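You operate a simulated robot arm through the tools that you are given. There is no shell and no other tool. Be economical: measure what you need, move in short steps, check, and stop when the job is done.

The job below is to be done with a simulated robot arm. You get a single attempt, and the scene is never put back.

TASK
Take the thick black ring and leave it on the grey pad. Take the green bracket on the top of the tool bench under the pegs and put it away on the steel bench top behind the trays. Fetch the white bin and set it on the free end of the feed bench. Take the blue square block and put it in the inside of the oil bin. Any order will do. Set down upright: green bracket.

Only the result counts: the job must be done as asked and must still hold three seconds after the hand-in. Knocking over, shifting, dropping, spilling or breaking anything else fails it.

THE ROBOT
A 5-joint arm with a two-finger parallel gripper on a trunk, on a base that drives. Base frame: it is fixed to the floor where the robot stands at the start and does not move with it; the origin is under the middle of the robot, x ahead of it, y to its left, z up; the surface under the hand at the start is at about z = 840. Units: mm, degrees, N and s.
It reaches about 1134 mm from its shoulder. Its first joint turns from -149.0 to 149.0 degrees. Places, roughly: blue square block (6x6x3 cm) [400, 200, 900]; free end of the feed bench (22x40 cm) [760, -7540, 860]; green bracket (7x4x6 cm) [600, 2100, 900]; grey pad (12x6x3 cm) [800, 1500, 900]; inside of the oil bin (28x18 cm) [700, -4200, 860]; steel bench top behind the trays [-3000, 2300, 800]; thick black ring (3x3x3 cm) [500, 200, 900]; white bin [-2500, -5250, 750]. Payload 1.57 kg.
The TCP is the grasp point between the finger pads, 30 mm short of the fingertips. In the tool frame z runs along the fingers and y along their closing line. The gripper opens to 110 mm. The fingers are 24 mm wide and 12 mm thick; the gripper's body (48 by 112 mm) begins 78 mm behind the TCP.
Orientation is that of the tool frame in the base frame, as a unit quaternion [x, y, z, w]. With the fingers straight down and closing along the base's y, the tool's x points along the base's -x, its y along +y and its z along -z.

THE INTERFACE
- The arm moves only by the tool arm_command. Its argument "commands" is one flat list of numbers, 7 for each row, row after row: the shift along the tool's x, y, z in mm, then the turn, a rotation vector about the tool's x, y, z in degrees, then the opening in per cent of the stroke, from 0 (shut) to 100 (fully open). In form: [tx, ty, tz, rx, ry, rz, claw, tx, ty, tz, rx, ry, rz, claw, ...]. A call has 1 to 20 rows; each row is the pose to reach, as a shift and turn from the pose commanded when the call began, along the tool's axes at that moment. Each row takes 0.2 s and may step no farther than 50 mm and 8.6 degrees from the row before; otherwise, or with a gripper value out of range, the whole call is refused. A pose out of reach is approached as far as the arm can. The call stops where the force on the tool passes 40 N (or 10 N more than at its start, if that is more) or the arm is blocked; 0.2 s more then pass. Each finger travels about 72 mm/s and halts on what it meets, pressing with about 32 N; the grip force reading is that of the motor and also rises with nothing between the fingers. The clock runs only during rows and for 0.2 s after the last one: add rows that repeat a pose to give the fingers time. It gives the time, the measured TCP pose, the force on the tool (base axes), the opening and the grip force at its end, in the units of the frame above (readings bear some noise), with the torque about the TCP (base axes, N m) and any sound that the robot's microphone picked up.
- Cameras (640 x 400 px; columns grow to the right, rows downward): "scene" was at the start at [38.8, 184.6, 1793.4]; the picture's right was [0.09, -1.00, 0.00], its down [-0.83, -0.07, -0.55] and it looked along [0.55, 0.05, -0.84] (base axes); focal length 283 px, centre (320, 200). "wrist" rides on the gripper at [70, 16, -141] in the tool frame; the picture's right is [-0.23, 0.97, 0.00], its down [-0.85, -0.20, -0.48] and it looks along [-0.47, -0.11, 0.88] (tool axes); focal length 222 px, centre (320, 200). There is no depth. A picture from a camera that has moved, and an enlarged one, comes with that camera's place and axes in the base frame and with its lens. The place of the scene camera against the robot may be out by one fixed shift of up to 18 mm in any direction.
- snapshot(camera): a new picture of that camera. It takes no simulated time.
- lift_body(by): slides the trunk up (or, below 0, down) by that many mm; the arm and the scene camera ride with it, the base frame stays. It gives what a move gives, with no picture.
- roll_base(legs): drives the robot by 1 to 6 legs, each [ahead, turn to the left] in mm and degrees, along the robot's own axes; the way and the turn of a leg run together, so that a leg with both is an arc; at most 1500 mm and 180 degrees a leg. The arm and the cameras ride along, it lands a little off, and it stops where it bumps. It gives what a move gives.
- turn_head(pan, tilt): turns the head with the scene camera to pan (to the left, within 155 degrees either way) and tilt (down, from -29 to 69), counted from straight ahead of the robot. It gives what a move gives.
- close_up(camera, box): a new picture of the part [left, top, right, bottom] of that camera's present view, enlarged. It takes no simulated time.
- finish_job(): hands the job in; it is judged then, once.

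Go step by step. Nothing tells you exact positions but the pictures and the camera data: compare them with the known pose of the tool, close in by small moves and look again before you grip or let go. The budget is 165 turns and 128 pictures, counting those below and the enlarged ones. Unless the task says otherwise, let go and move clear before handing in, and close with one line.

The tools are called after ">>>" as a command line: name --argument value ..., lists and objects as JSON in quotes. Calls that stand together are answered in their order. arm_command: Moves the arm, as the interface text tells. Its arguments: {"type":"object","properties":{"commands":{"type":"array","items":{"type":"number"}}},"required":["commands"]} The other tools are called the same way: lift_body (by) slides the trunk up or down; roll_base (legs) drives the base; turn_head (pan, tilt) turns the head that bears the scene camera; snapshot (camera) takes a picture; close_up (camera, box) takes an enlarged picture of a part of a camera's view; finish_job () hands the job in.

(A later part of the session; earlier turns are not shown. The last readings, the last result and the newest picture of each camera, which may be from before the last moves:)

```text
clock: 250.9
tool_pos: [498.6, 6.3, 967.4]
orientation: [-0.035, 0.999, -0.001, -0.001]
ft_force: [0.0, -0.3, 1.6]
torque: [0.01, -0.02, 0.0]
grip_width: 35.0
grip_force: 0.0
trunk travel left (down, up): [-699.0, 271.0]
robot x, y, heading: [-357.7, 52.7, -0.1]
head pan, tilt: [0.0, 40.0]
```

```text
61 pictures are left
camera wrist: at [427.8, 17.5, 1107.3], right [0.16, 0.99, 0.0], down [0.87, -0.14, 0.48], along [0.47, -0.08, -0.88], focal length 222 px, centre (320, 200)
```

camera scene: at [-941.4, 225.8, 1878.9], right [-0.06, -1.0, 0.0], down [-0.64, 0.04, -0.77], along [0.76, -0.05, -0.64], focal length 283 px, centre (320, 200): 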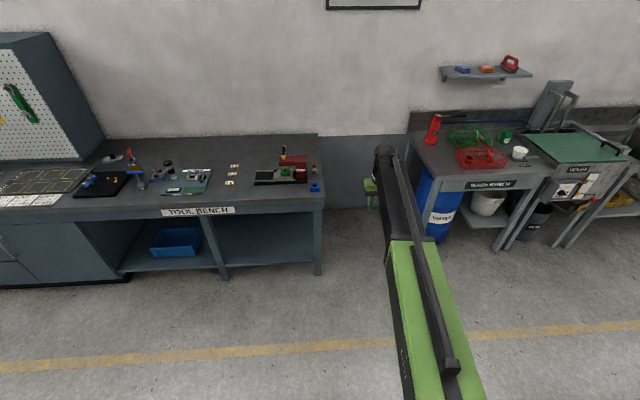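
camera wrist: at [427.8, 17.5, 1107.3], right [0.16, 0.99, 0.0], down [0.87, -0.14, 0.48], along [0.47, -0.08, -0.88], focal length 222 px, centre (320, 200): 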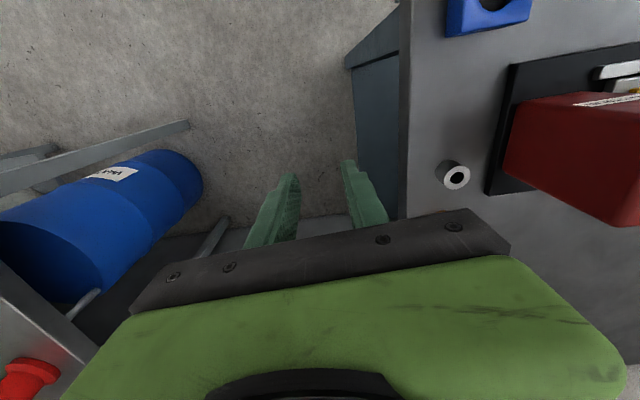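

Refused for step length; redo with smaller steps, moving back first, then sideways.

>>> arm_command --commands '[35, 0, 0, 0, 0, 1, 50, 70, 0, 0, 0, 0, 2, 65, 103, 20, 0, 0, 0, 3, 80, 104, 60, 0, 0, 0, 4, 80, 104, 100, 0, 0, 0, 4, 80, 104, 140, 0, 0, 0, 4, 80, 104, 171, 0, 0, 0, 4, 80, 104, 171, 0, 0, 0, 4, 80]'

>>> snapshot --camera "wrist"

```text
clock: 252.7
tool_pos: [381.8, 169.3, 965.5]
orientation: [-0.001, 1.0, -0.001, -0.001]
ft_force: [-0.7, -0.3, 0.2]
torque: [0.0, -0.01, 0.01]
grip_width: 87.9
grip_force: 0.1
trunk travel left (down, up): [-699.0, 271.0]
robot x, y, heading: [-363.2, 55.9, 0.1]
head pan, tilt: [0.0, 40.0]
```

```text
60 pictures are left
camera wrist: at [312.8, 186.6, 1107.3], right [0.23, 0.97, 0.0], down [0.86, -0.2, 0.48], along [0.46, -0.11, -0.88], focal length 222 px, centre (320, 200)
```

wrist: 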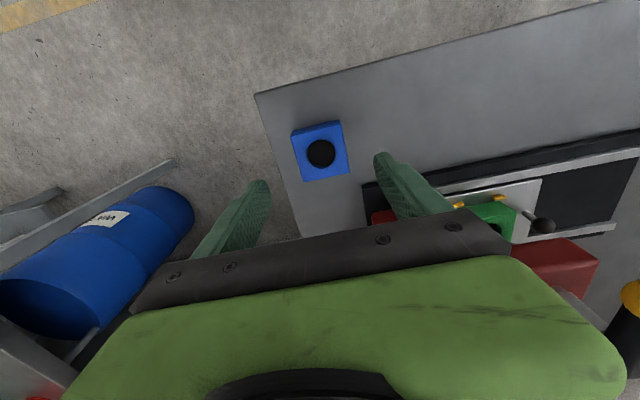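

Well aligned (block ≈ (382,172)). Lowering and gripping.

>>> arm_command --commands '[0, 2.5, 0, 0, 0, 0, 74, 0, 2.5, 0, 0, 0, 0, 74]'

>>> lift_body --by -92

>>> close_up --camera "wrist" --box '[200, 100, 440, 250]'

```text
clock: 253.3
tool_pos: [381.9, 170.8, 965.8]
orientation: [-0.002, 1.0, -0.001, -0.001]
ft_force: [-0.1, 0.6, 0.8]
torque: [-0.01, -0.03, -0.03]
grip_width: 81.5
grip_force: 0.0
trunk travel left (down, up): [-699.0, 271.0]
robot x, y, heading: [-361.3, 51.8, 0.1]
head pan, tilt: [0.0, 40.0]
```

```text
clock: 254.6
tool_pos: [382.3, 170.7, 873.3]
orientation: [-0.001, 1.0, -0.002, -0.001]
ft_force: [0.8, -0.3, -0.7]
torque: [-0.01, 0.0, 0.01]
grip_width: 81.5
grip_force: 0.2
trunk travel left (down, up): [-607.0, 363.0]
robot x, y, heading: [-360.2, 52.3, -0.0]
head pan, tilt: [0.0, 40.0]
```

```text
2.67 times, centred on (320, 175) of wrist
camera zoom: at [312.9, 188.3, 1015.3], right [0.22, 0.97, 0.0], down [0.86, -0.2, 0.48], along [0.46, -0.11, -0.88], focal length 592 px, centre (320, 267)
```

zoom: 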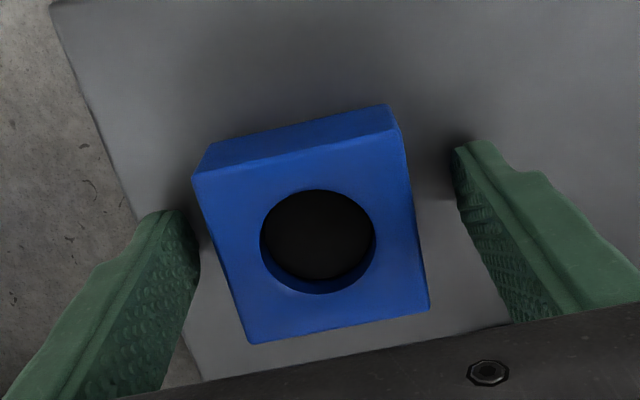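

>>> arm_command --commands '[2, 0, 1, 0, 0, 0, 60, 2, 0, 1, 0, 0, 0, 40, 2, 0, 1, 0, 0, 0, 20, 2, 0, 1, 0, 0, 0, 0, 2, 0, 1, 0, 0, 0, 0, 2, 0, 1, 0, 0, 0, 0]'

>>> lift_body --by 15

>>> lift_body --by 265

>>> close_up --camera "wrist" --box '[200, 100, 440, 250]'

```text
clock: 256.0
tool_pos: [380.0, 171.3, 874.6]
orientation: [0.0, 1.0, 0.0, -0.001]
ft_force: [-0.9, -1.3, 1.8]
torque: [-0.12, -0.04, -0.02]
grip_width: 55.6
grip_force: 32.2
trunk travel left (down, up): [-607.0, 363.0]
robot x, y, heading: [-361.1, 54.5, 0.4]
head pan, tilt: [0.0, 40.0]
```

```text
clock: 256.6
tool_pos: [381.1, 171.5, 888.4]
orientation: [-0.001, 1.0, 0.0, -0.001]
ft_force: [0.6, 0.3, -2.2]
torque: [-0.01, 0.04, -0.05]
grip_width: 55.7
grip_force: 32.2
trunk travel left (down, up): [-622.0, 348.0]
robot x, y, heading: [-360.1, 55.4, 0.2]
head pan, tilt: [0.0, 40.0]
```

```text
clock: 259.3
tool_pos: [381.2, 170.7, 1153.8]
orientation: [-0.001, 1.0, -0.002, -0.001]
ft_force: [0.4, -0.2, -3.5]
torque: [0.01, -0.01, 0.01]
grip_width: 55.9
grip_force: 32.0
trunk travel left (down, up): [-887.0, 83.0]
robot x, y, heading: [-360.2, 51.1, 0.1]
head pan, tilt: [0.0, 40.0]
```

```text
2.67 times, centred on (320, 175) of wrist
camera zoom: at [311.5, 188.3, 1295.1], right [0.22, 0.97, 0.0], down [0.86, -0.2, 0.48], along [0.46, -0.11, -0.88], focal length 592 px, centre (320, 267)
```

zoom: 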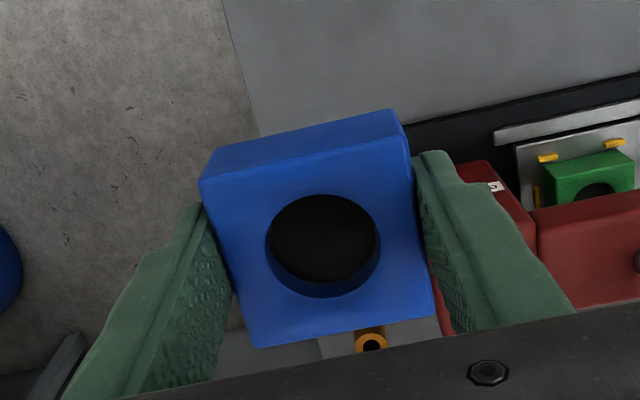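

Block held. Driving to the oil-bin area at y ≈ −4200.

>>> roll_base --legs '[[-400, 0], [0, -90], [1450, 0], [1450, 0], [1200, 0]]'

>>> turn_head --pan 60 --tilt 30

>>> snapshot --camera "scene"

```text
clock: 284.9
tool_pos: [-551.1, -4768.8, 1153.6]
orientation: [0.694, 0.72, 0.0, -0.001]
ft_force: [0.2, 1.3, -1.3]
torque: [0.02, 0.0, 0.0]
grip_width: 55.8
grip_force: 32.3
trunk travel left (down, up): [-887.0, 83.0]
robot x, y, heading: [-688.9, -4035.1, -87.9]
head pan, tilt: [0.0, 40.0]
```

```text
clock: 286.1
tool_pos: [-550.5, -4768.4, 1153.8]
orientation: [0.694, 0.72, 0.001, -0.001]
ft_force: [-0.1, -0.3, -2.7]
torque: [0.0, -0.03, -0.01]
grip_width: 55.9
grip_force: 32.3
trunk travel left (down, up): [-887.0, 83.0]
robot x, y, heading: [-693.0, -4030.7, -88.0]
head pan, tilt: [60.0, 30.0]
```

```text
57 pictures are left
camera scene: at [-429.3, -4019.7, 1892.2], right [-0.47, -0.88, 0.0], down [-0.44, 0.24, -0.87], along [0.76, -0.41, -0.5], focal length 283 px, centre (320, 200)
```

scene: 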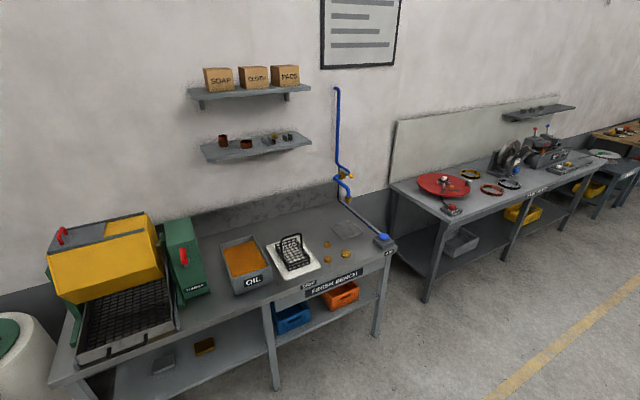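

The bin marked OIL is at about (725,−4200). Zooming in.

>>> close_up --camera "scene" --box '[160, 210, 360, 330]'

```text
3.20 times, centred on (260, 270) of scene
camera zoom: at [-429.3, -4019.7, 1892.2], right [-0.47, -0.88, 0.0], down [-0.44, 0.24, -0.87], along [0.76, -0.41, -0.5], focal length 906 px, centre (512, -24)
```

zoom: 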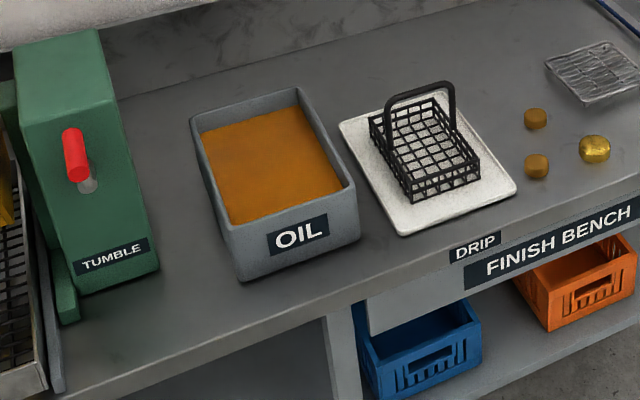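

Bin centre ≈ (705,−4197), long side along x. Driving into position.

>>> roll_base --legs '[[240, 0], [0, 88], [600, 0]]'

>>> snapshot --camera "wrist"

>>> turn_head --pan 10 --tilt 50

>>> snapshot --camera "scene"

```text
clock: 294.7
tool_pos: [660.8, -4156.1, 1153.9]
orientation: [0.0, 1.0, -0.002, -0.001]
ft_force: [0.7, -1.0, -2.7]
torque: [-0.01, 0.04, 0.0]
grip_width: 55.6
grip_force: 32.1
trunk travel left (down, up): [-887.0, 83.0]
robot x, y, heading: [-81.8, -4267.0, -0.7]
head pan, tilt: [60.0, 30.0]
```

```text
55 pictures are left
camera wrist: at [591.9, -4137.9, 1295.1], right [0.23, 0.97, 0.0], down [0.86, -0.2, 0.48], along [0.46, -0.11, -0.88], focal length 222 px, centre (320, 200)
```

wrist: 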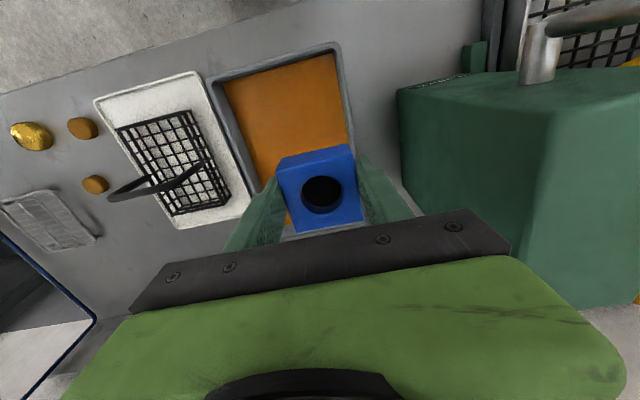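

```text
clock: 295.9
tool_pos: [661.7, -4154.6, 1154.4]
orientation: [0.0, 1.0, 0.0, -0.001]
ft_force: [0.8, -0.6, -2.0]
torque: [0.02, -0.02, 0.01]
grip_width: 55.9
grip_force: 31.9
trunk travel left (down, up): [-887.0, 83.0]
robot x, y, heading: [-76.9, -4263.0, -0.4]
head pan, tilt: [10.0, 50.0]
```

```text
54 pictures are left
camera scene: at [-33.2, -4078.3, 1862.7], right [0.17, -0.99, 0.0], down [-0.76, -0.13, -0.64], along [0.63, 0.11, -0.77], focal length 283 px, centre (320, 200)
```

scene: 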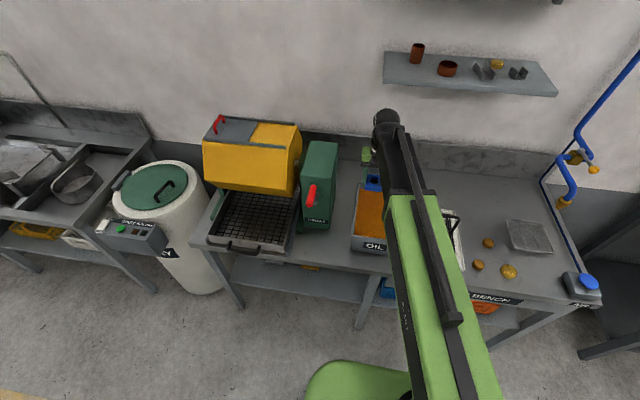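

Shift to bin centre and lower to just above the rim.

>>> arm_command --commands '[-17, -19, 0, 0, 0, 0, 0, -34, -38, 0, 0, 0, 0, 0, -34, -38, 0, 0, 0, 0, 0]'

>>> lift_body --by -130

>>> snapshot --camera "wrist"

>>> close_up --camera "scene" --box '[260, 80, 500, 260]'

```text
clock: 296.6
tool_pos: [694.2, -4194.7, 1155.0]
orientation: [0.0, 1.0, -0.001, -0.001]
ft_force: [0.6, 0.1, -3.1]
torque: [0.02, -0.03, 0.03]
grip_width: 55.7
grip_force: 32.1
trunk travel left (down, up): [-887.0, 83.0]
robot x, y, heading: [-78.8, -4264.6, -0.5]
head pan, tilt: [10.0, 50.0]
```

```text
clock: 298.2
tool_pos: [694.7, -4193.6, 1023.0]
orientation: [0.0, 1.0, -0.002, -0.001]
ft_force: [0.7, 0.4, -1.9]
torque: [0.02, 0.02, 0.0]
grip_width: 55.8
grip_force: 32.1
trunk travel left (down, up): [-757.0, 213.0]
robot x, y, heading: [-76.6, -4271.4, -0.6]
head pan, tilt: [10.0, 50.0]
```

```text
53 pictures are left
camera wrist: at [625.8, -4176.2, 1165.2], right [0.23, 0.97, 0.0], down [0.86, -0.2, 0.48], along [0.46, -0.11, -0.88], focal length 222 px, centre (320, 200)
```

wrist: 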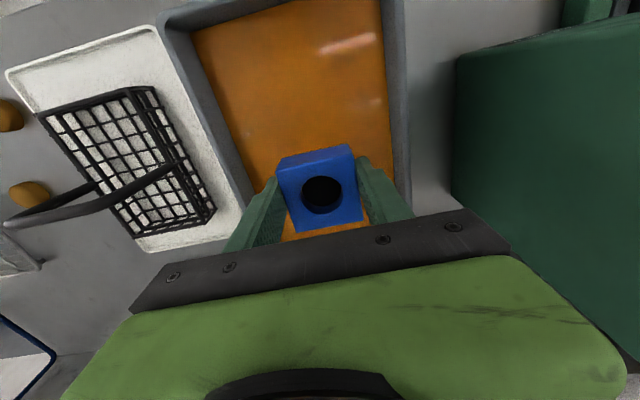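

```text
2.22 times, centred on (380, 170) of scene
camera zoom: at [-33.3, -4078.5, 1732.7], right [0.17, -0.99, 0.0], down [-0.76, -0.13, -0.64], along [0.63, 0.11, -0.77], focal length 629 px, centre (187, 267)
```

zoom: 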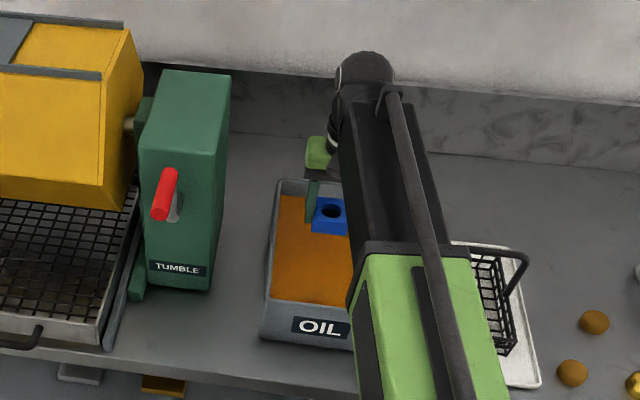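

>>> lift_body --by -50

>>> snapshot --camera "wrist"

```text
clock: 299.1
tool_pos: [694.7, -4192.4, 973.8]
orientation: [0.0, 1.0, -0.001, 0.0]
ft_force: [-0.9, -0.1, -2.2]
torque: [0.02, 0.03, 0.02]
grip_width: 55.8
grip_force: 32.2
trunk travel left (down, up): [-707.0, 263.0]
robot x, y, heading: [-78.3, -4265.0, -0.3]
head pan, tilt: [10.0, 50.0]
```

```text
51 pictures are left
camera wrist: at [625.7, -4176.2, 1115.2], right [0.23, 0.97, 0.0], down [0.86, -0.2, 0.48], along [0.46, -0.11, -0.88], focal length 222 px, centre (320, 200)
```

wrist: 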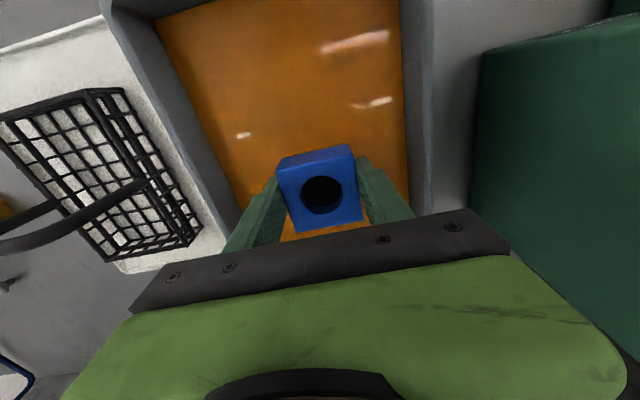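

>>> lift_body --by -35

>>> lift_body --by -15

>>> snapshot --camera "wrist"

```text
clock: 299.9
tool_pos: [694.6, -4192.8, 939.0]
orientation: [0.0, 1.0, -0.001, 0.0]
ft_force: [0.2, 0.1, -2.9]
torque: [-0.03, 0.03, 0.01]
grip_width: 55.8
grip_force: 31.8
trunk travel left (down, up): [-672.0, 298.0]
robot x, y, heading: [-81.4, -4264.4, -0.5]
head pan, tilt: [10.0, 50.0]
```

```text
clock: 300.6
tool_pos: [694.8, -4193.2, 923.5]
orientation: [0.0, 1.0, -0.001, -0.001]
ft_force: [0.3, -0.1, -2.7]
torque: [0.01, 0.0, -0.02]
grip_width: 55.6
grip_force: 32.3
trunk travel left (down, up): [-657.0, 313.0]
robot x, y, heading: [-78.2, -4266.6, -0.3]
head pan, tilt: [10.0, 50.0]
```

```text
50 pictures are left
camera wrist: at [625.7, -4176.2, 1065.1], right [0.23, 0.97, 0.0], down [0.86, -0.2, 0.48], along [0.46, -0.11, -0.88], focal length 222 px, centre (320, 200)
```

wrist: 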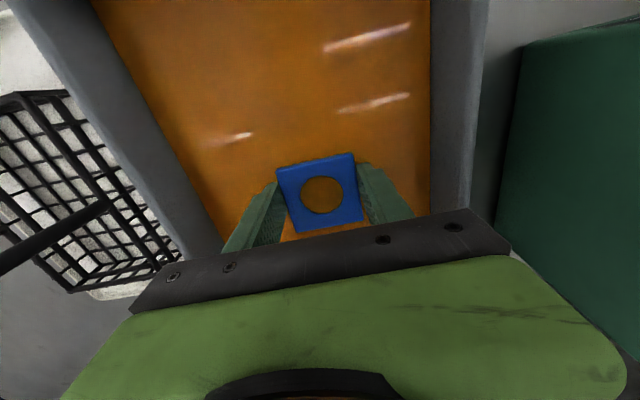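

The block is in the oil already (visual surface). Continue down gently to the bin floor.

>>> lift_body --by -12

>>> lift_body --by -8

>>> lift_body --by -4

>>> lift_body --by -3

```text
clock: 301.2
tool_pos: [694.1, -4193.3, 912.2]
orientation: [0.0, 1.0, -0.002, -0.001]
ft_force: [-0.1, 0.6, -1.7]
torque: [0.03, 0.01, -0.01]
grip_width: 55.4
grip_force: 32.0
trunk travel left (down, up): [-645.0, 325.0]
robot x, y, heading: [-78.9, -4267.7, -0.9]
head pan, tilt: [10.0, 50.0]
```

```text
clock: 301.7
tool_pos: [695.3, -4194.4, 904.6]
orientation: [0.0, 1.0, -0.002, 0.0]
ft_force: [0.7, 0.1, -2.0]
torque: [-0.01, 0.05, 0.02]
grip_width: 55.8
grip_force: 31.7
trunk travel left (down, up): [-637.0, 333.0]
robot x, y, heading: [-77.2, -4265.4, -0.4]
head pan, tilt: [10.0, 50.0]
```

```text
clock: 302.3
tool_pos: [695.2, -4194.1, 900.3]
orientation: [0.0, 1.0, -0.001, -0.001]
ft_force: [0.1, 0.6, -1.7]
torque: [0.0, 0.03, -0.01]
grip_width: 55.4
grip_force: 32.5
trunk travel left (down, up): [-633.0, 337.0]
robot x, y, heading: [-78.2, -4262.9, -0.7]
head pan, tilt: [10.0, 50.0]
```

```text
clock: 302.8
tool_pos: [694.8, -4192.3, 896.9]
orientation: [0.0, 1.0, 0.0, -0.001]
ft_force: [0.0, -0.6, -2.4]
torque: [-0.01, 0.0, 0.02]
grip_width: 55.9
grip_force: 32.5
trunk travel left (down, up): [-630.0, 340.0]
robot x, y, heading: [-84.3, -4266.8, -0.3]
head pan, tilt: [10.0, 50.0]
```

>>> lift_body --by -3

>>> lift_body --by -3

>>> lift_body --by -2

>>> lift_body --by -2

```text
clock: 303.3
tool_pos: [694.6, -4195.0, 893.4]
orientation: [0.0, 1.0, 0.0, 0.0]
ft_force: [-0.4, 0.0, -2.6]
torque: [-0.03, 0.01, -0.04]
grip_width: 56.0
grip_force: 31.9
trunk travel left (down, up): [-627.0, 343.0]
robot x, y, heading: [-80.9, -4266.1, -0.6]
head pan, tilt: [10.0, 50.0]
```

```text
clock: 303.8
tool_pos: [695.0, -4193.8, 892.1]
orientation: [-0.001, 1.0, -0.001, -0.002]
ft_force: [0.1, -0.1, -3.3]
torque: [0.01, 0.01, 0.01]
grip_width: 55.9
grip_force: 32.1
trunk travel left (down, up): [-624.0, 346.0]
robot x, y, heading: [-79.8, -4268.0, -0.7]
head pan, tilt: [10.0, 50.0]
```

```text
clock: 304.4
tool_pos: [695.4, -4194.2, 888.4]
orientation: [0.0, 1.0, -0.001, -0.001]
ft_force: [0.4, -0.4, -2.5]
torque: [-0.02, -0.01, 0.01]
grip_width: 55.6
grip_force: 31.9
trunk travel left (down, up): [-622.0, 348.0]
robot x, y, heading: [-82.0, -4268.3, -0.6]
head pan, tilt: [10.0, 50.0]
```

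```text
clock: 304.9
tool_pos: [695.5, -4192.8, 886.4]
orientation: [0.0, 1.0, -0.002, -0.001]
ft_force: [-1.1, 0.3, -2.4]
torque: [0.01, 0.01, 0.03]
grip_width: 55.6
grip_force: 31.9
trunk travel left (down, up): [-620.0, 350.0]
robot x, y, heading: [-77.3, -4267.1, -0.4]
head pan, tilt: [10.0, 50.0]
```

>>> lift_body --by -3

>>> lift_body --by -3

>>> lift_body --by -2

>>> snapshot --camera "wrist"

```text
clock: 305.4
tool_pos: [695.2, -4193.7, 884.5]
orientation: [0.0, 1.0, 0.001, 0.0]
ft_force: [6.6, 0.5, 16.9]
torque: [0.23, 0.22, -0.04]
grip_width: 55.9
grip_force: 32.4
trunk travel left (down, up): [-617.0, 353.0]
robot x, y, heading: [-81.6, -4265.7, -0.7]
head pan, tilt: [10.0, 50.0]
```

```text
clock: 305.9
tool_pos: [692.6, -4193.5, 882.4]
orientation: [0.0, 1.0, 0.0, 0.0]
ft_force: [3.9, 1.3, 25.9]
torque: [0.21, -0.27, -0.01]
grip_width: 55.9
grip_force: 32.6
trunk travel left (down, up): [-614.0, 356.0]
robot x, y, heading: [-85.4, -4264.9, -0.3]
head pan, tilt: [10.0, 50.0]
```

```text
clock: 306.4
tool_pos: [692.2, -4193.4, 880.8]
orientation: [0.001, 1.0, 0.0, 0.0]
ft_force: [6.1, 1.3, 36.9]
torque: [0.64, 0.34, 0.0]
grip_width: 56.0
grip_force: 31.8
trunk travel left (down, up): [-612.0, 358.0]
robot x, y, heading: [-82.9, -4263.2, -0.5]
head pan, tilt: [10.0, 50.0]
```

```text
49 pictures are left
camera wrist: at [623.6, -4176.3, 1022.2], right [0.23, 0.97, 0.0], down [0.85, -0.2, 0.48], along [0.47, -0.11, -0.88], focal length 222 px, centre (320, 200)
```

wrist: 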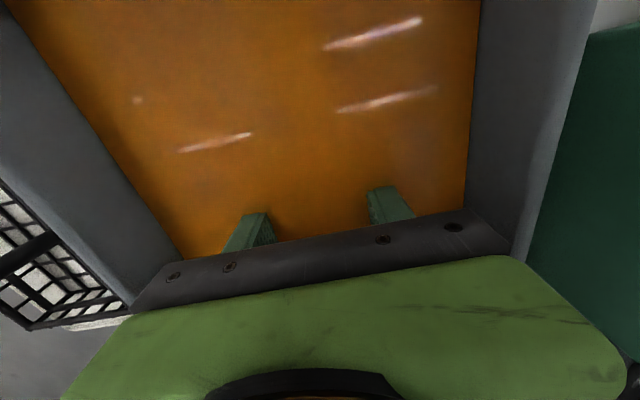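

On the bin floor. Relieve the pressure, release, and lift out.

>>> lift_body --by 6

>>> arm_command --commands '[0, 0, 0, 0, 0, 0, 58, 0, 0, 0, 0, 0, 0, 66, 0, 0, 0, 0, 0, 0, 72, 0, 0, 0, 0, 0, 0, 72]'

>>> lift_body --by 270

>>> snapshot --camera "wrist"

```text
clock: 307.0
tool_pos: [694.1, -4192.6, 884.5]
orientation: [-0.001, 1.0, -0.001, -0.002]
ft_force: [0.5, 0.0, -3.1]
torque: [-0.02, 0.03, 0.03]
grip_width: 55.7
grip_force: 32.2
trunk travel left (down, up): [-618.0, 352.0]
robot x, y, heading: [-81.5, -4264.5, -0.2]
head pan, tilt: [10.0, 50.0]
```

```text
clock: 308.0
tool_pos: [694.8, -4193.1, 884.5]
orientation: [0.0, 1.0, -0.001, -0.001]
ft_force: [-0.5, -0.5, 1.1]
torque: [0.02, 0.01, 0.0]
grip_width: 79.1
grip_force: 0.0
trunk travel left (down, up): [-618.0, 352.0]
robot x, y, heading: [-77.9, -4267.2, -0.5]
head pan, tilt: [10.0, 50.0]
```

```text
clock: 310.7
tool_pos: [694.2, -4193.3, 1155.4]
orientation: [0.001, 1.0, -0.001, -0.001]
ft_force: [-0.2, -0.1, -0.2]
torque: [0.01, 0.0, 0.01]
grip_width: 79.1
grip_force: 0.2
trunk travel left (down, up): [-888.0, 82.0]
robot x, y, heading: [-78.4, -4268.5, -0.5]
head pan, tilt: [10.0, 50.0]
```

```text
48 pictures are left
camera wrist: at [625.6, -4176.1, 1296.2], right [0.23, 0.97, 0.0], down [0.86, -0.2, 0.48], along [0.46, -0.11, -0.88], focal length 222 px, centre (320, 200)
```

wrist: 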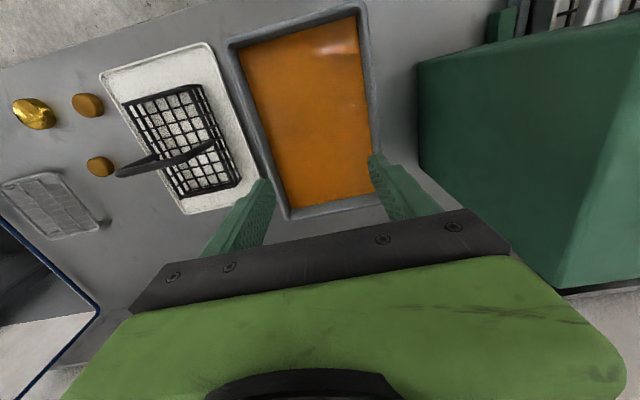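

Block is in the oil bin. Now toward the white bin at (−2500,−5250): back off, turn, look.

>>> roll_base --legs '[[-650, 0], [0, -150]]'

>>> turn_head --pan 0 --tilt 25

>>> snapshot --camera "scene"

```text
clock: 320.4
tool_pos: [-1343.3, -4730.8, 1154.9]
orientation: [0.962, 0.273, 0.0, -0.001]
ft_force: [0.3, 0.0, 0.2]
torque: [0.04, 0.01, 0.0]
grip_width: 79.3
grip_force: 0.0
trunk travel left (down, up): [-888.0, 82.0]
robot x, y, heading: [-739.6, -4242.9, -148.7]
head pan, tilt: [10.0, 50.0]
```

```text
clock: 321.3
tool_pos: [-1346.0, -4730.0, 1155.3]
orientation: [0.962, 0.273, 0.001, -0.002]
ft_force: [-0.2, -0.1, -0.3]
torque: [-0.01, 0.0, -0.01]
grip_width: 79.4
grip_force: 0.1
trunk travel left (down, up): [-888.0, 82.0]
robot x, y, heading: [-734.9, -4239.6, -148.6]
head pan, tilt: [0.0, 25.0]
```

```text
47 pictures are left
camera scene: at [-674.5, -4403.7, 1901.1], right [-0.52, 0.85, 0.0], down [0.36, 0.22, -0.91], along [-0.77, -0.47, -0.42], focal length 283 px, centre (320, 200)
```

scene: 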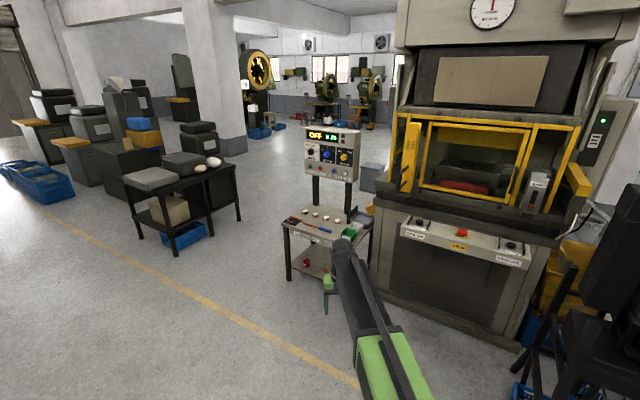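

>>> close_up --camera "scene" --box '[270, 170, 400, 290]'

```text
3.33 times, centred on (335, 230) of scene
camera zoom: at [-674.5, -4403.7, 1901.1], right [-0.52, 0.85, 0.0], down [0.36, 0.22, -0.91], along [-0.77, -0.47, -0.42], focal length 944 px, centre (270, 100)
```

zoom: 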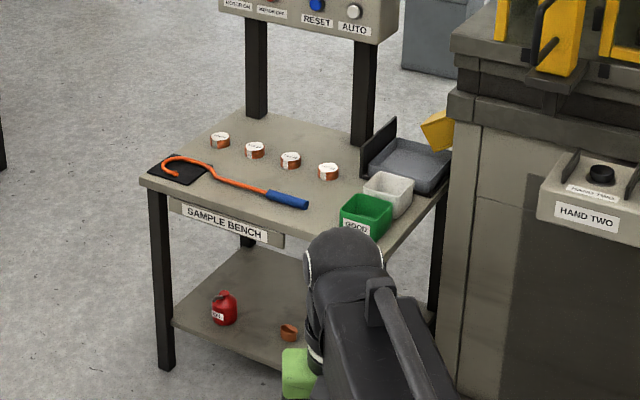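

The white bin stands on the sample bench behind the green "GOOD" bin, near (−2450,−5170). I'll drive in front of that bench.

>>> roll_base --legs '[[0, 13.6], [1100, 0], [0, -45]]'

>>> turn_head --pan -5 --tilt 45

>>> snapshot --camera "scene"

>>> snapshot --camera "wrist"

```text
clock: 329.9
tool_pos: [-2286.3, -5126.9, 1153.6]
orientation: [1.0, 0.006, 0.001, 0.0]
ft_force: [-0.2, -0.9, -0.2]
torque: [0.07, -0.03, 0.03]
grip_width: 79.2
grip_force: 0.0
trunk travel left (down, up): [-888.0, 82.0]
robot x, y, heading: [-1514.1, -5006.0, -179.3]
head pan, tilt: [0.0, 25.0]
```

```text
clock: 330.7
tool_pos: [-2286.3, -5125.5, 1154.6]
orientation: [1.0, 0.006, 0.001, -0.001]
ft_force: [0.6, -0.1, -0.1]
torque: [0.02, 0.0, 0.01]
grip_width: 79.2
grip_force: 0.0
trunk travel left (down, up): [-888.0, 82.0]
robot x, y, heading: [-1512.7, -5008.2, -179.1]
head pan, tilt: [-5.0, 45.0]
```

```text
45 pictures are left
camera scene: at [-1531.6, -5164.5, 1870.6], right [0.07, 1.0, 0.0], down [0.7, -0.05, -0.71], along [-0.71, 0.05, -0.71], focal length 283 px, centre (320, 200)
```

scene: 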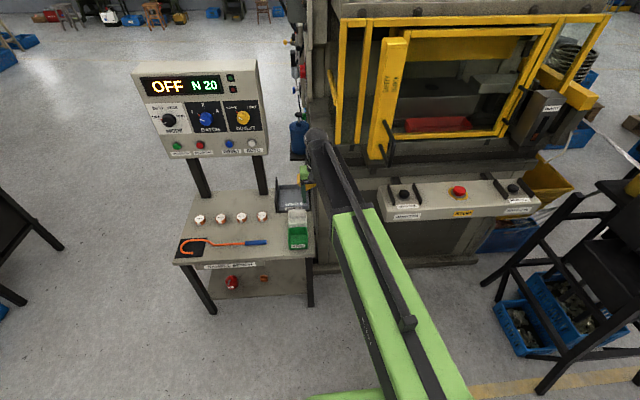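

```text
44 pictures are left
camera wrist: at [-2215.4, -5140.8, 1296.1], right [-0.22, -0.98, 0.0], down [-0.86, 0.19, 0.48], along [-0.47, 0.1, -0.88], focal length 222 px, centre (320, 200)
```

wrist: 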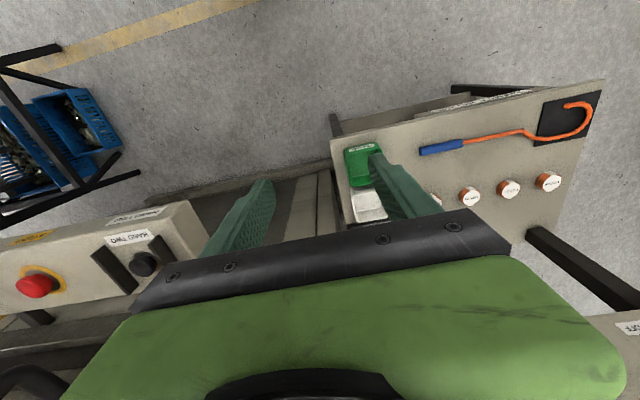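

Bin is near (−2505,−5200). Move closer and over it.

>>> roll_base --legs '[[180, 0]]'

>>> arm_command --commands '[0, -35, 0, 0, 0, 0, 72, 0, -70, 0, 0, 0, 0, 72, 0, -70, 0, 0, 0, 0, 72]'

>>> snapshot --camera "wrist"

>>> close_up --camera "scene" --box '[200, 130, 400, 270]'

```text
clock: 332.2
tool_pos: [-2467.4, -5127.7, 1153.9]
orientation: [1.0, 0.006, 0.002, -0.001]
ft_force: [-0.5, 0.3, 0.7]
torque: [0.0, -0.03, -0.03]
grip_width: 79.1
grip_force: 0.1
trunk travel left (down, up): [-888.0, 82.0]
robot x, y, heading: [-1690.8, -5009.3, -178.9]
head pan, tilt: [-5.0, 45.0]
```

```text
clock: 333.0
tool_pos: [-2467.3, -5059.3, 1153.7]
orientation: [1.0, 0.005, 0.001, -0.001]
ft_force: [-0.3, 0.2, 0.7]
torque: [0.01, -0.05, -0.01]
grip_width: 79.0
grip_force: 0.0
trunk travel left (down, up): [-888.0, 82.0]
robot x, y, heading: [-1691.3, -5008.9, -179.2]
head pan, tilt: [-5.0, 45.0]
```

```text
43 pictures are left
camera wrist: at [-2396.5, -5073.1, 1296.1], right [-0.22, -0.98, 0.0], down [-0.86, 0.19, 0.48], along [-0.47, 0.1, -0.88], focal length 222 px, centre (320, 200)
```

wrist: 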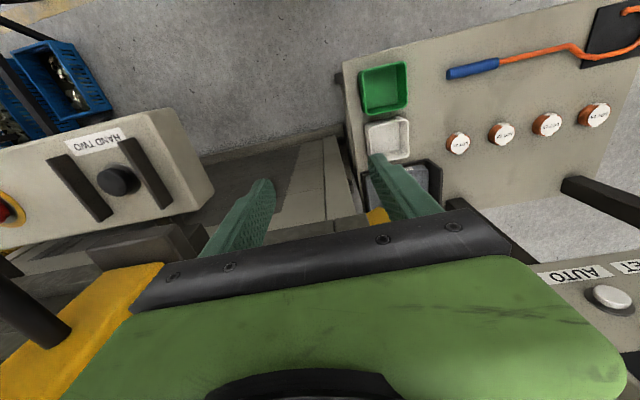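

```text
2.86 times, centred on (300, 200) of scene
camera zoom: at [-1711.8, -5166.6, 1870.6], right [0.07, 1.0, 0.0], down [0.71, -0.05, -0.71], along [-0.71, 0.05, -0.71], focal length 809 px, centre (377, 200)
```

zoom: 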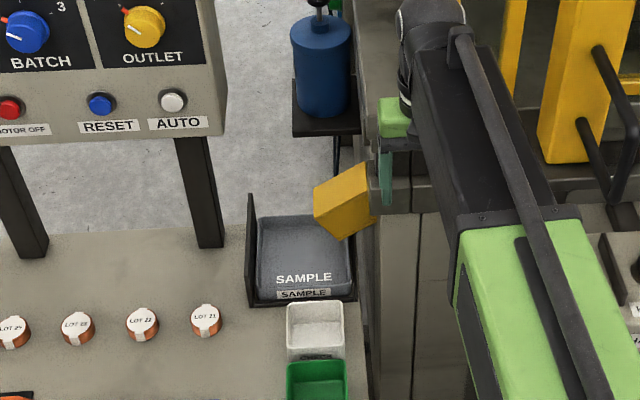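

I moved the wrong way (tool y is −y here); no contact. Moving back over the bin, around (−2545,−5210).

>>> arm_command --commands '[0, 45, 0, 0, 0, 0, 72, 0, 90, 0, 0, 0, 0, 72, -20, 130, 0, 0, 0, 0, 72, -55, 151, 0, 0, 0, 0, 72, -78, 151, 0, 0, 0, 0, 72, -78, 151, 0, 0, 0, 0, 72]'

>>> lift_body --by -150

>>> snapshot --camera "wrist"

>>> close_up --camera "scene" --box '[200, 90, 400, 230]'

```text
clock: 334.4
tool_pos: [-2542.9, -5210.8, 1155.0]
orientation: [1.0, 0.005, 0.001, -0.001]
ft_force: [0.9, 0.5, 0.1]
torque: [-0.02, 0.0, 0.03]
grip_width: 79.5
grip_force: 0.1
trunk travel left (down, up): [-888.0, 82.0]
robot x, y, heading: [-1689.7, -5006.7, -179.3]
head pan, tilt: [-5.0, 45.0]
```

```text
clock: 336.1
tool_pos: [-2543.2, -5211.1, 1005.3]
orientation: [1.0, 0.005, 0.0, -0.001]
ft_force: [0.6, -0.2, -0.5]
torque: [0.0, -0.01, 0.01]
grip_width: 79.3
grip_force: 0.1
trunk travel left (down, up): [-738.0, 232.0]
robot x, y, heading: [-1691.8, -5004.3, -179.1]
head pan, tilt: [-5.0, 45.0]
```

```text
41 pictures are left
camera wrist: at [-2473.0, -5224.7, 1146.3], right [-0.22, -0.98, 0.0], down [-0.86, 0.19, 0.48], along [-0.47, 0.1, -0.88], focal length 222 px, centre (320, 200)
```

wrist: 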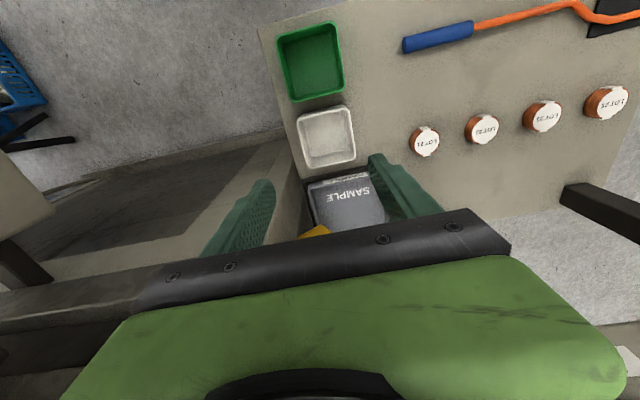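

```text
2.86 times, centred on (300, 160) of scene
camera zoom: at [-1711.5, -5166.3, 1720.7], right [0.07, 1.0, 0.0], down [0.71, -0.05, -0.71], along [-0.71, 0.05, -0.71], focal length 809 px, centre (377, 314)
```

zoom: 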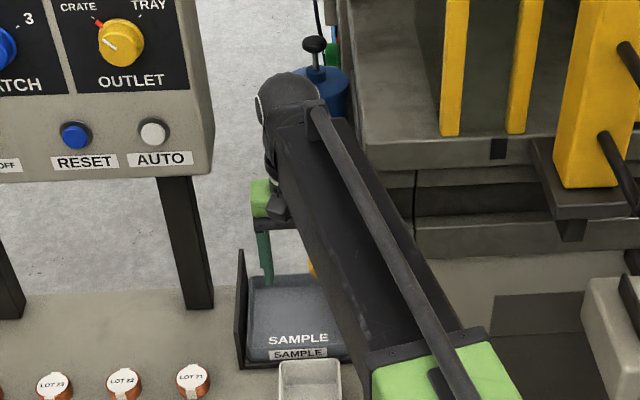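

Rim height ≈ 723, bin centre ≈ (−2573,−5215). Zooming for its width and contents.

>>> close_up --camera "wrist" --box '[250, 80, 410, 200]'

```text
3.33 times, centred on (330, 140) of wrist
camera zoom: at [-2473.0, -5224.7, 1146.3], right [-0.22, -0.98, 0.0], down [-0.86, 0.19, 0.48], along [-0.47, 0.1, -0.88], focal length 740 px, centre (287, 400)
```

zoom: 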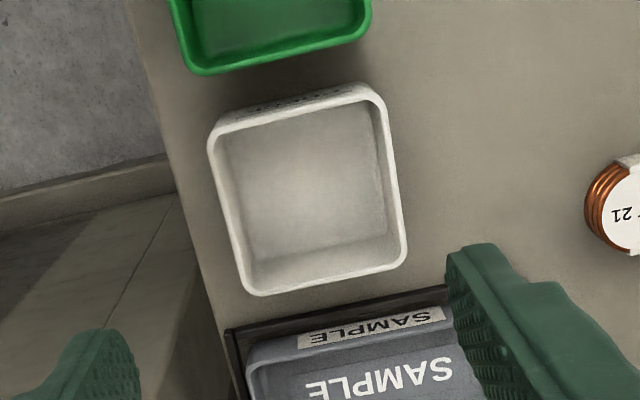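

Bin is empty, ~97 mm square, aligned with the axes. I'll grip its −y wall centre at (−2574,−5264).

>>> arm_command --commands '[-15, 27, 0, 0, 0, 0, 60, -30, 53, 0, 0, 0, 0, 50, -30, 53, 0, 0, 0, 0, 50]'

>>> lift_body --by -190

>>> close_up --camera "wrist" --box '[180, 60, 420, 230]'

>>> snapshot --camera "scene"

```text
clock: 336.9
tool_pos: [-2572.8, -5263.3, 1005.4]
orientation: [1.0, 0.005, 0.001, -0.001]
ft_force: [0.5, 0.1, -0.6]
torque: [0.0, 0.0, 0.01]
grip_width: 54.9
grip_force: 0.0
trunk travel left (down, up): [-738.0, 232.0]
robot x, y, heading: [-1692.0, -5007.9, -179.1]
head pan, tilt: [-5.0, 45.0]
```

```text
clock: 339.0
tool_pos: [-2572.3, -5263.0, 814.2]
orientation: [1.0, 0.005, 0.0, -0.001]
ft_force: [0.7, 0.0, 0.0]
torque: [0.01, 0.01, -0.01]
grip_width: 55.2
grip_force: 0.0
trunk travel left (down, up): [-548.0, 422.0]
robot x, y, heading: [-1690.9, -5005.1, -179.2]
head pan, tilt: [-5.0, 45.0]
```

```text
2.35 times, centred on (300, 145) of wrist
camera zoom: at [-2502.5, -5277.7, 956.3], right [-0.22, -0.98, 0.0], down [-0.86, 0.19, 0.48], along [-0.47, 0.1, -0.88], focal length 523 px, centre (367, 329)
```

zoom: 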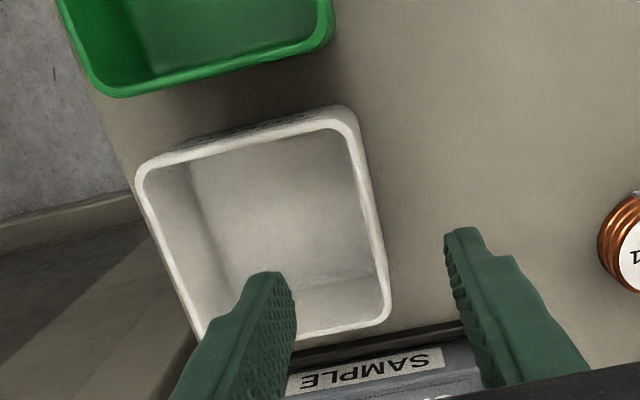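

```text
37 pictures are left
camera scene: at [-1711.5, -5166.3, 1530.7], right [0.07, 1.0, 0.0], down [0.71, -0.05, -0.71], along [-0.71, 0.05, -0.71], focal length 283 px, centre (320, 200)
```

scene: 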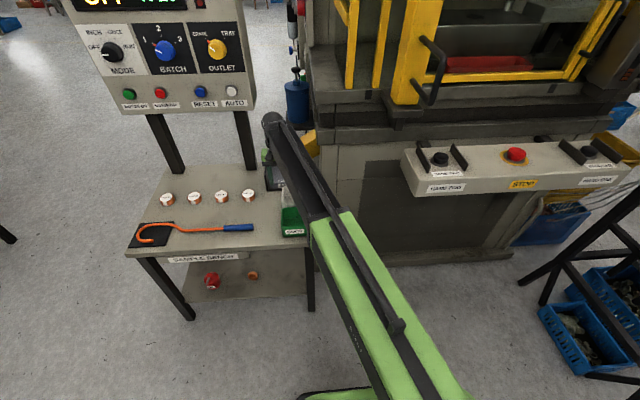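

Wall is centred between the fingers. Lower more and check again.

>>> lift_body --by -80

>>> close_up --camera "wrist" --box '[180, 80, 420, 230]'

```text
clock: 340.2
tool_pos: [-2572.9, -5262.2, 734.6]
orientation: [1.0, 0.005, 0.0, -0.001]
ft_force: [0.5, 0.2, 0.4]
torque: [0.01, -0.03, 0.02]
grip_width: 55.0
grip_force: 0.1
trunk travel left (down, up): [-468.0, 502.0]
robot x, y, heading: [-1690.1, -5005.9, -179.2]
head pan, tilt: [-5.0, 45.0]
```

```text
2.67 times, centred on (300, 155) of wrist
camera zoom: at [-2502.5, -5277.7, 876.3], right [-0.22, -0.98, 0.0], down [-0.86, 0.19, 0.48], along [-0.47, 0.1, -0.88], focal length 592 px, centre (373, 320)
```

zoom: 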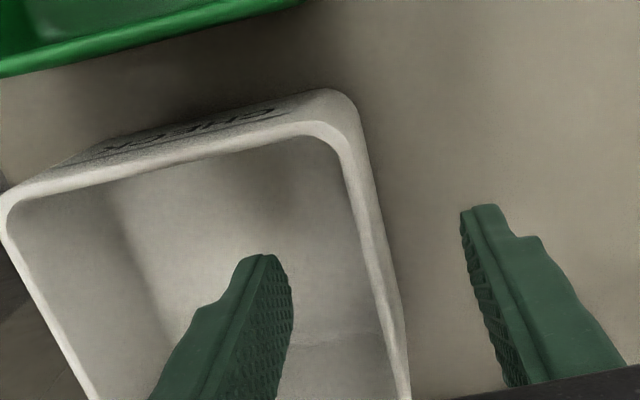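

>>> arm_command --commands '[0, 3.5, 0, 0, 0, 0, 50]'

>>> lift_body --by -27

>>> close_up --camera "wrist" --box '[180, 80, 420, 230]'

```text
clock: 340.6
tool_pos: [-2573.3, -5266.8, 735.0]
orientation: [1.0, 0.005, 0.002, -0.001]
ft_force: [-0.4, -0.3, -0.2]
torque: [-0.01, 0.01, -0.02]
grip_width: 55.1
grip_force: 0.0
trunk travel left (down, up): [-468.0, 502.0]
robot x, y, heading: [-1693.0, -5003.3, -179.1]
head pan, tilt: [-5.0, 45.0]
```

```text
clock: 341.3
tool_pos: [-2572.9, -5267.1, 708.4]
orientation: [1.0, 0.005, 0.0, -0.001]
ft_force: [0.3, 0.1, -0.2]
torque: [-0.01, -0.01, 0.02]
grip_width: 54.8
grip_force: 0.2
trunk travel left (down, up): [-441.0, 529.0]
robot x, y, heading: [-1691.8, -5008.6, -179.2]
head pan, tilt: [-5.0, 45.0]
```

```text
2.67 times, centred on (300, 155) of wrist
camera zoom: at [-2502.5, -5281.2, 849.3], right [-0.22, -0.98, 0.0], down [-0.86, 0.19, 0.48], along [-0.47, 0.1, -0.88], focal length 592 px, centre (373, 320)
```

zoom: 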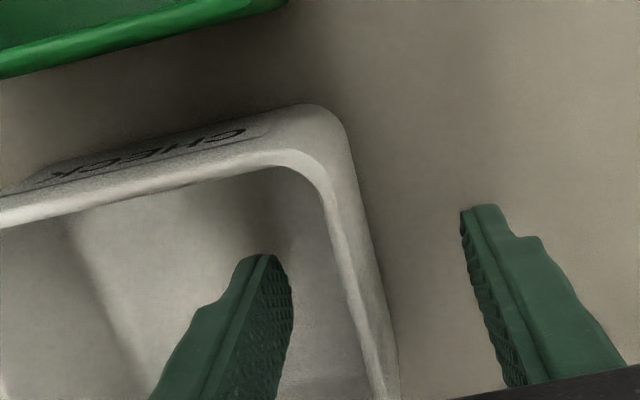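

Good straddle. Close and test lift.

>>> arm_command --commands '[0, 0, 0, 0, 0, 0, 30, 0, 0, 0, 0, 0, 0, 15, 0, 0, 0, 0, 0, 0, 0, 0, 0, 0, 0, 0, 0, 0, 0, 0, 0, 0, 0, 0, 0, 0, 0, 0, 0, 0, 0, 0]'

>>> lift_body --by 12

>>> close_up --camera "wrist" --box '[180, 80, 420, 230]'

```text
clock: 342.7
tool_pos: [-2572.3, -5266.3, 708.6]
orientation: [1.0, 0.006, 0.001, -0.001]
ft_force: [-0.2, -1.0, 0.5]
torque: [-0.05, -0.01, -0.03]
grip_width: 3.7
grip_force: 24.3
trunk travel left (down, up): [-441.0, 529.0]
robot x, y, heading: [-1694.6, -5008.6, -179.3]
head pan, tilt: [-5.0, 45.0]
```

```text
clock: 343.3
tool_pos: [-2572.4, -5265.6, 720.4]
orientation: [1.0, 0.006, 0.001, -0.001]
ft_force: [-0.5, -0.1, -0.6]
torque: [-0.03, -0.03, 0.0]
grip_width: 3.7
grip_force: 24.3
trunk travel left (down, up): [-453.0, 517.0]
robot x, y, heading: [-1691.4, -5008.4, -179.2]
head pan, tilt: [-5.0, 45.0]
```

```text
2.67 times, centred on (300, 155) of wrist
camera zoom: at [-2502.6, -5281.2, 861.2], right [-0.22, -0.98, 0.0], down [-0.86, 0.19, 0.48], along [-0.47, 0.1, -0.88], focal length 592 px, centre (373, 320)
```

zoom: 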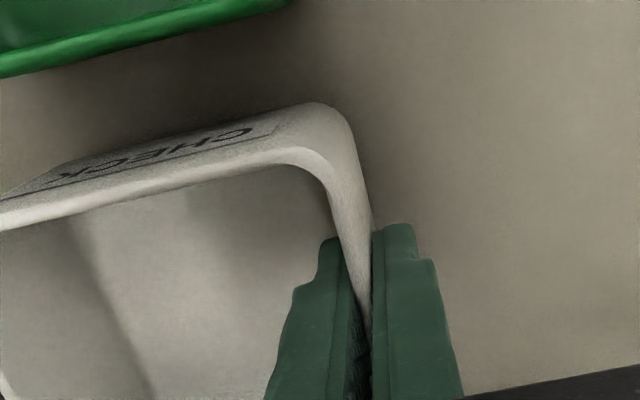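

Bin is lifting with the gripper. Continue up carefully.

>>> lift_body --by 90

>>> snapshot --camera "wrist"

>>> close_up --camera "scene" --box '[220, 80, 380, 240]'

```text
clock: 344.6
tool_pos: [-2573.5, -5266.0, 811.5]
orientation: [1.0, 0.005, 0.001, 0.0]
ft_force: [0.5, 0.0, -1.8]
torque: [-0.02, -0.02, -0.03]
grip_width: 3.3
grip_force: 24.7
trunk travel left (down, up): [-543.0, 427.0]
robot x, y, heading: [-1693.7, -5008.4, -179.4]
head pan, tilt: [-5.0, 45.0]
```

```text
33 pictures are left
camera wrist: at [-2502.6, -5281.2, 951.1], right [-0.22, -0.98, 0.0], down [-0.86, 0.19, 0.48], along [-0.47, 0.1, -0.88], focal length 222 px, centre (320, 200)
```

wrist: 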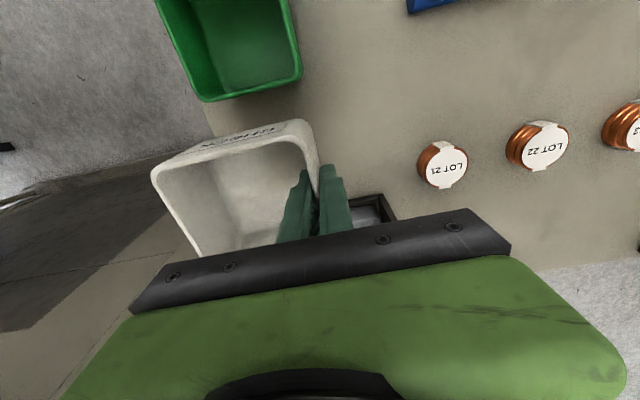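

```text
2.50 times, centred on (300, 160) of scene
camera zoom: at [-1711.8, -5166.5, 1525.6], right [0.07, 1.0, 0.0], down [0.71, -0.05, -0.71], along [-0.71, 0.05, -0.71], focal length 708 px, centre (370, 300)
```

zoom: 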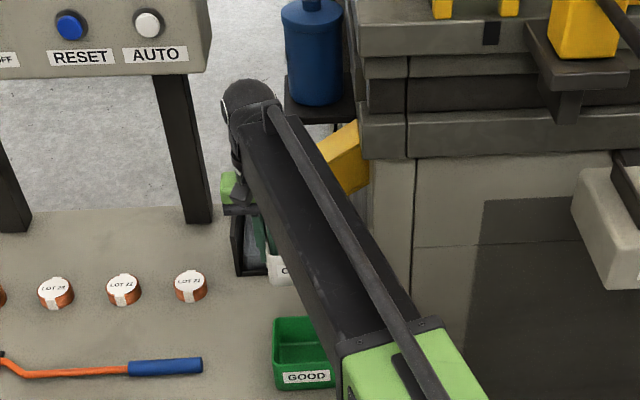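

Held. Move the bin away from the chute (+x), then lift to travel height.

>>> arm_command --commands '[30, 5, 0, 0, 0, 0, 0, 60, 10, 0, 0, 0, 0, 0, 90, 15, 0, 0, 0, 0, 0, 120, 20, 0, 0, 0, 0, 0, 120, 20, 0, 0, 0, 0, 0]'

>>> lift_body --by 330

>>> snapshot --camera "wrist"

```text
clock: 345.8
tool_pos: [-2452.0, -5285.4, 809.1]
orientation: [1.0, 0.005, 0.001, 0.0]
ft_force: [-0.2, 0.5, -0.4]
torque: [-0.06, -0.05, -0.01]
grip_width: 3.5
grip_force: 24.7
trunk travel left (down, up): [-543.0, 427.0]
robot x, y, heading: [-1692.2, -5007.1, -179.3]
head pan, tilt: [-5.0, 45.0]
```

```text
clock: 349.0
tool_pos: [-2452.4, -5284.3, 1139.6]
orientation: [1.0, 0.006, 0.001, -0.001]
ft_force: [1.1, -0.1, -1.5]
torque: [-0.06, -0.03, 0.05]
grip_width: 3.6
grip_force: 23.8
trunk travel left (down, up): [-873.0, 97.0]
robot x, y, heading: [-1691.4, -5009.2, -179.0]
head pan, tilt: [-5.0, 45.0]
```

```text
31 pictures are left
camera wrist: at [-2382.5, -5299.3, 1281.1], right [-0.22, -0.98, 0.0], down [-0.86, 0.19, 0.48], along [-0.47, 0.1, -0.88], focal length 222 px, centre (320, 200)
```

wrist: 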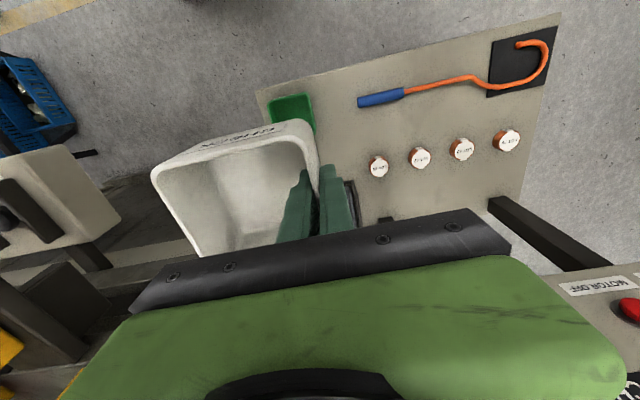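

Now to the feed bench: back away, turn, and check the corridor.

>>> roll_base --legs '[[-850, 0], [0, 89]]'

>>> turn_head --pan 15 --tilt 25

>>> snapshot --camera "scene"

```text
clock: 357.2
tool_pos: [-595.2, -5764.9, 1138.9]
orientation: [0.713, 0.701, 0.0, -0.002]
ft_force: [-0.3, -0.4, -1.8]
torque: [0.06, -0.06, 0.01]
grip_width: 3.6
grip_force: 24.0
trunk travel left (down, up): [-873.0, 97.0]
robot x, y, heading: [-822.5, -4994.3, -91.5]
head pan, tilt: [-5.0, 45.0]
```

```text
clock: 358.1
tool_pos: [-596.8, -5764.8, 1139.8]
orientation: [0.714, 0.7, 0.0, 0.0]
ft_force: [0.5, -0.3, -1.5]
torque: [0.0, -0.07, 0.04]
grip_width: 3.6
grip_force: 24.2
trunk travel left (down, up): [-873.0, 97.0]
robot x, y, heading: [-820.6, -4994.4, -91.5]
head pan, tilt: [15.0, 25.0]
```

```text
30 pictures are left
camera scene: at [-613.0, -5041.5, 1886.1], right [-0.97, -0.23, 0.0], down [-0.1, 0.41, -0.91], along [0.21, -0.88, -0.42], focal length 283 px, centre (320, 200)
```

scene: 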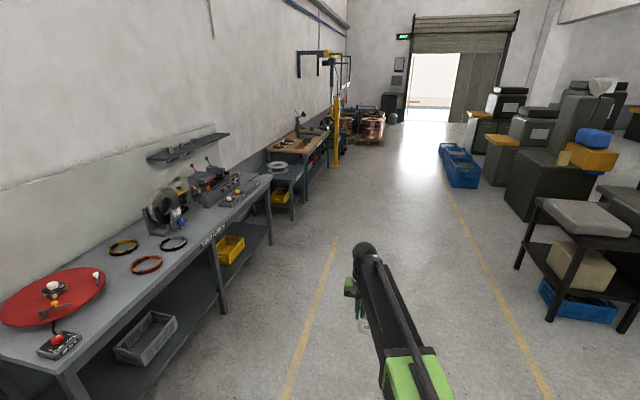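

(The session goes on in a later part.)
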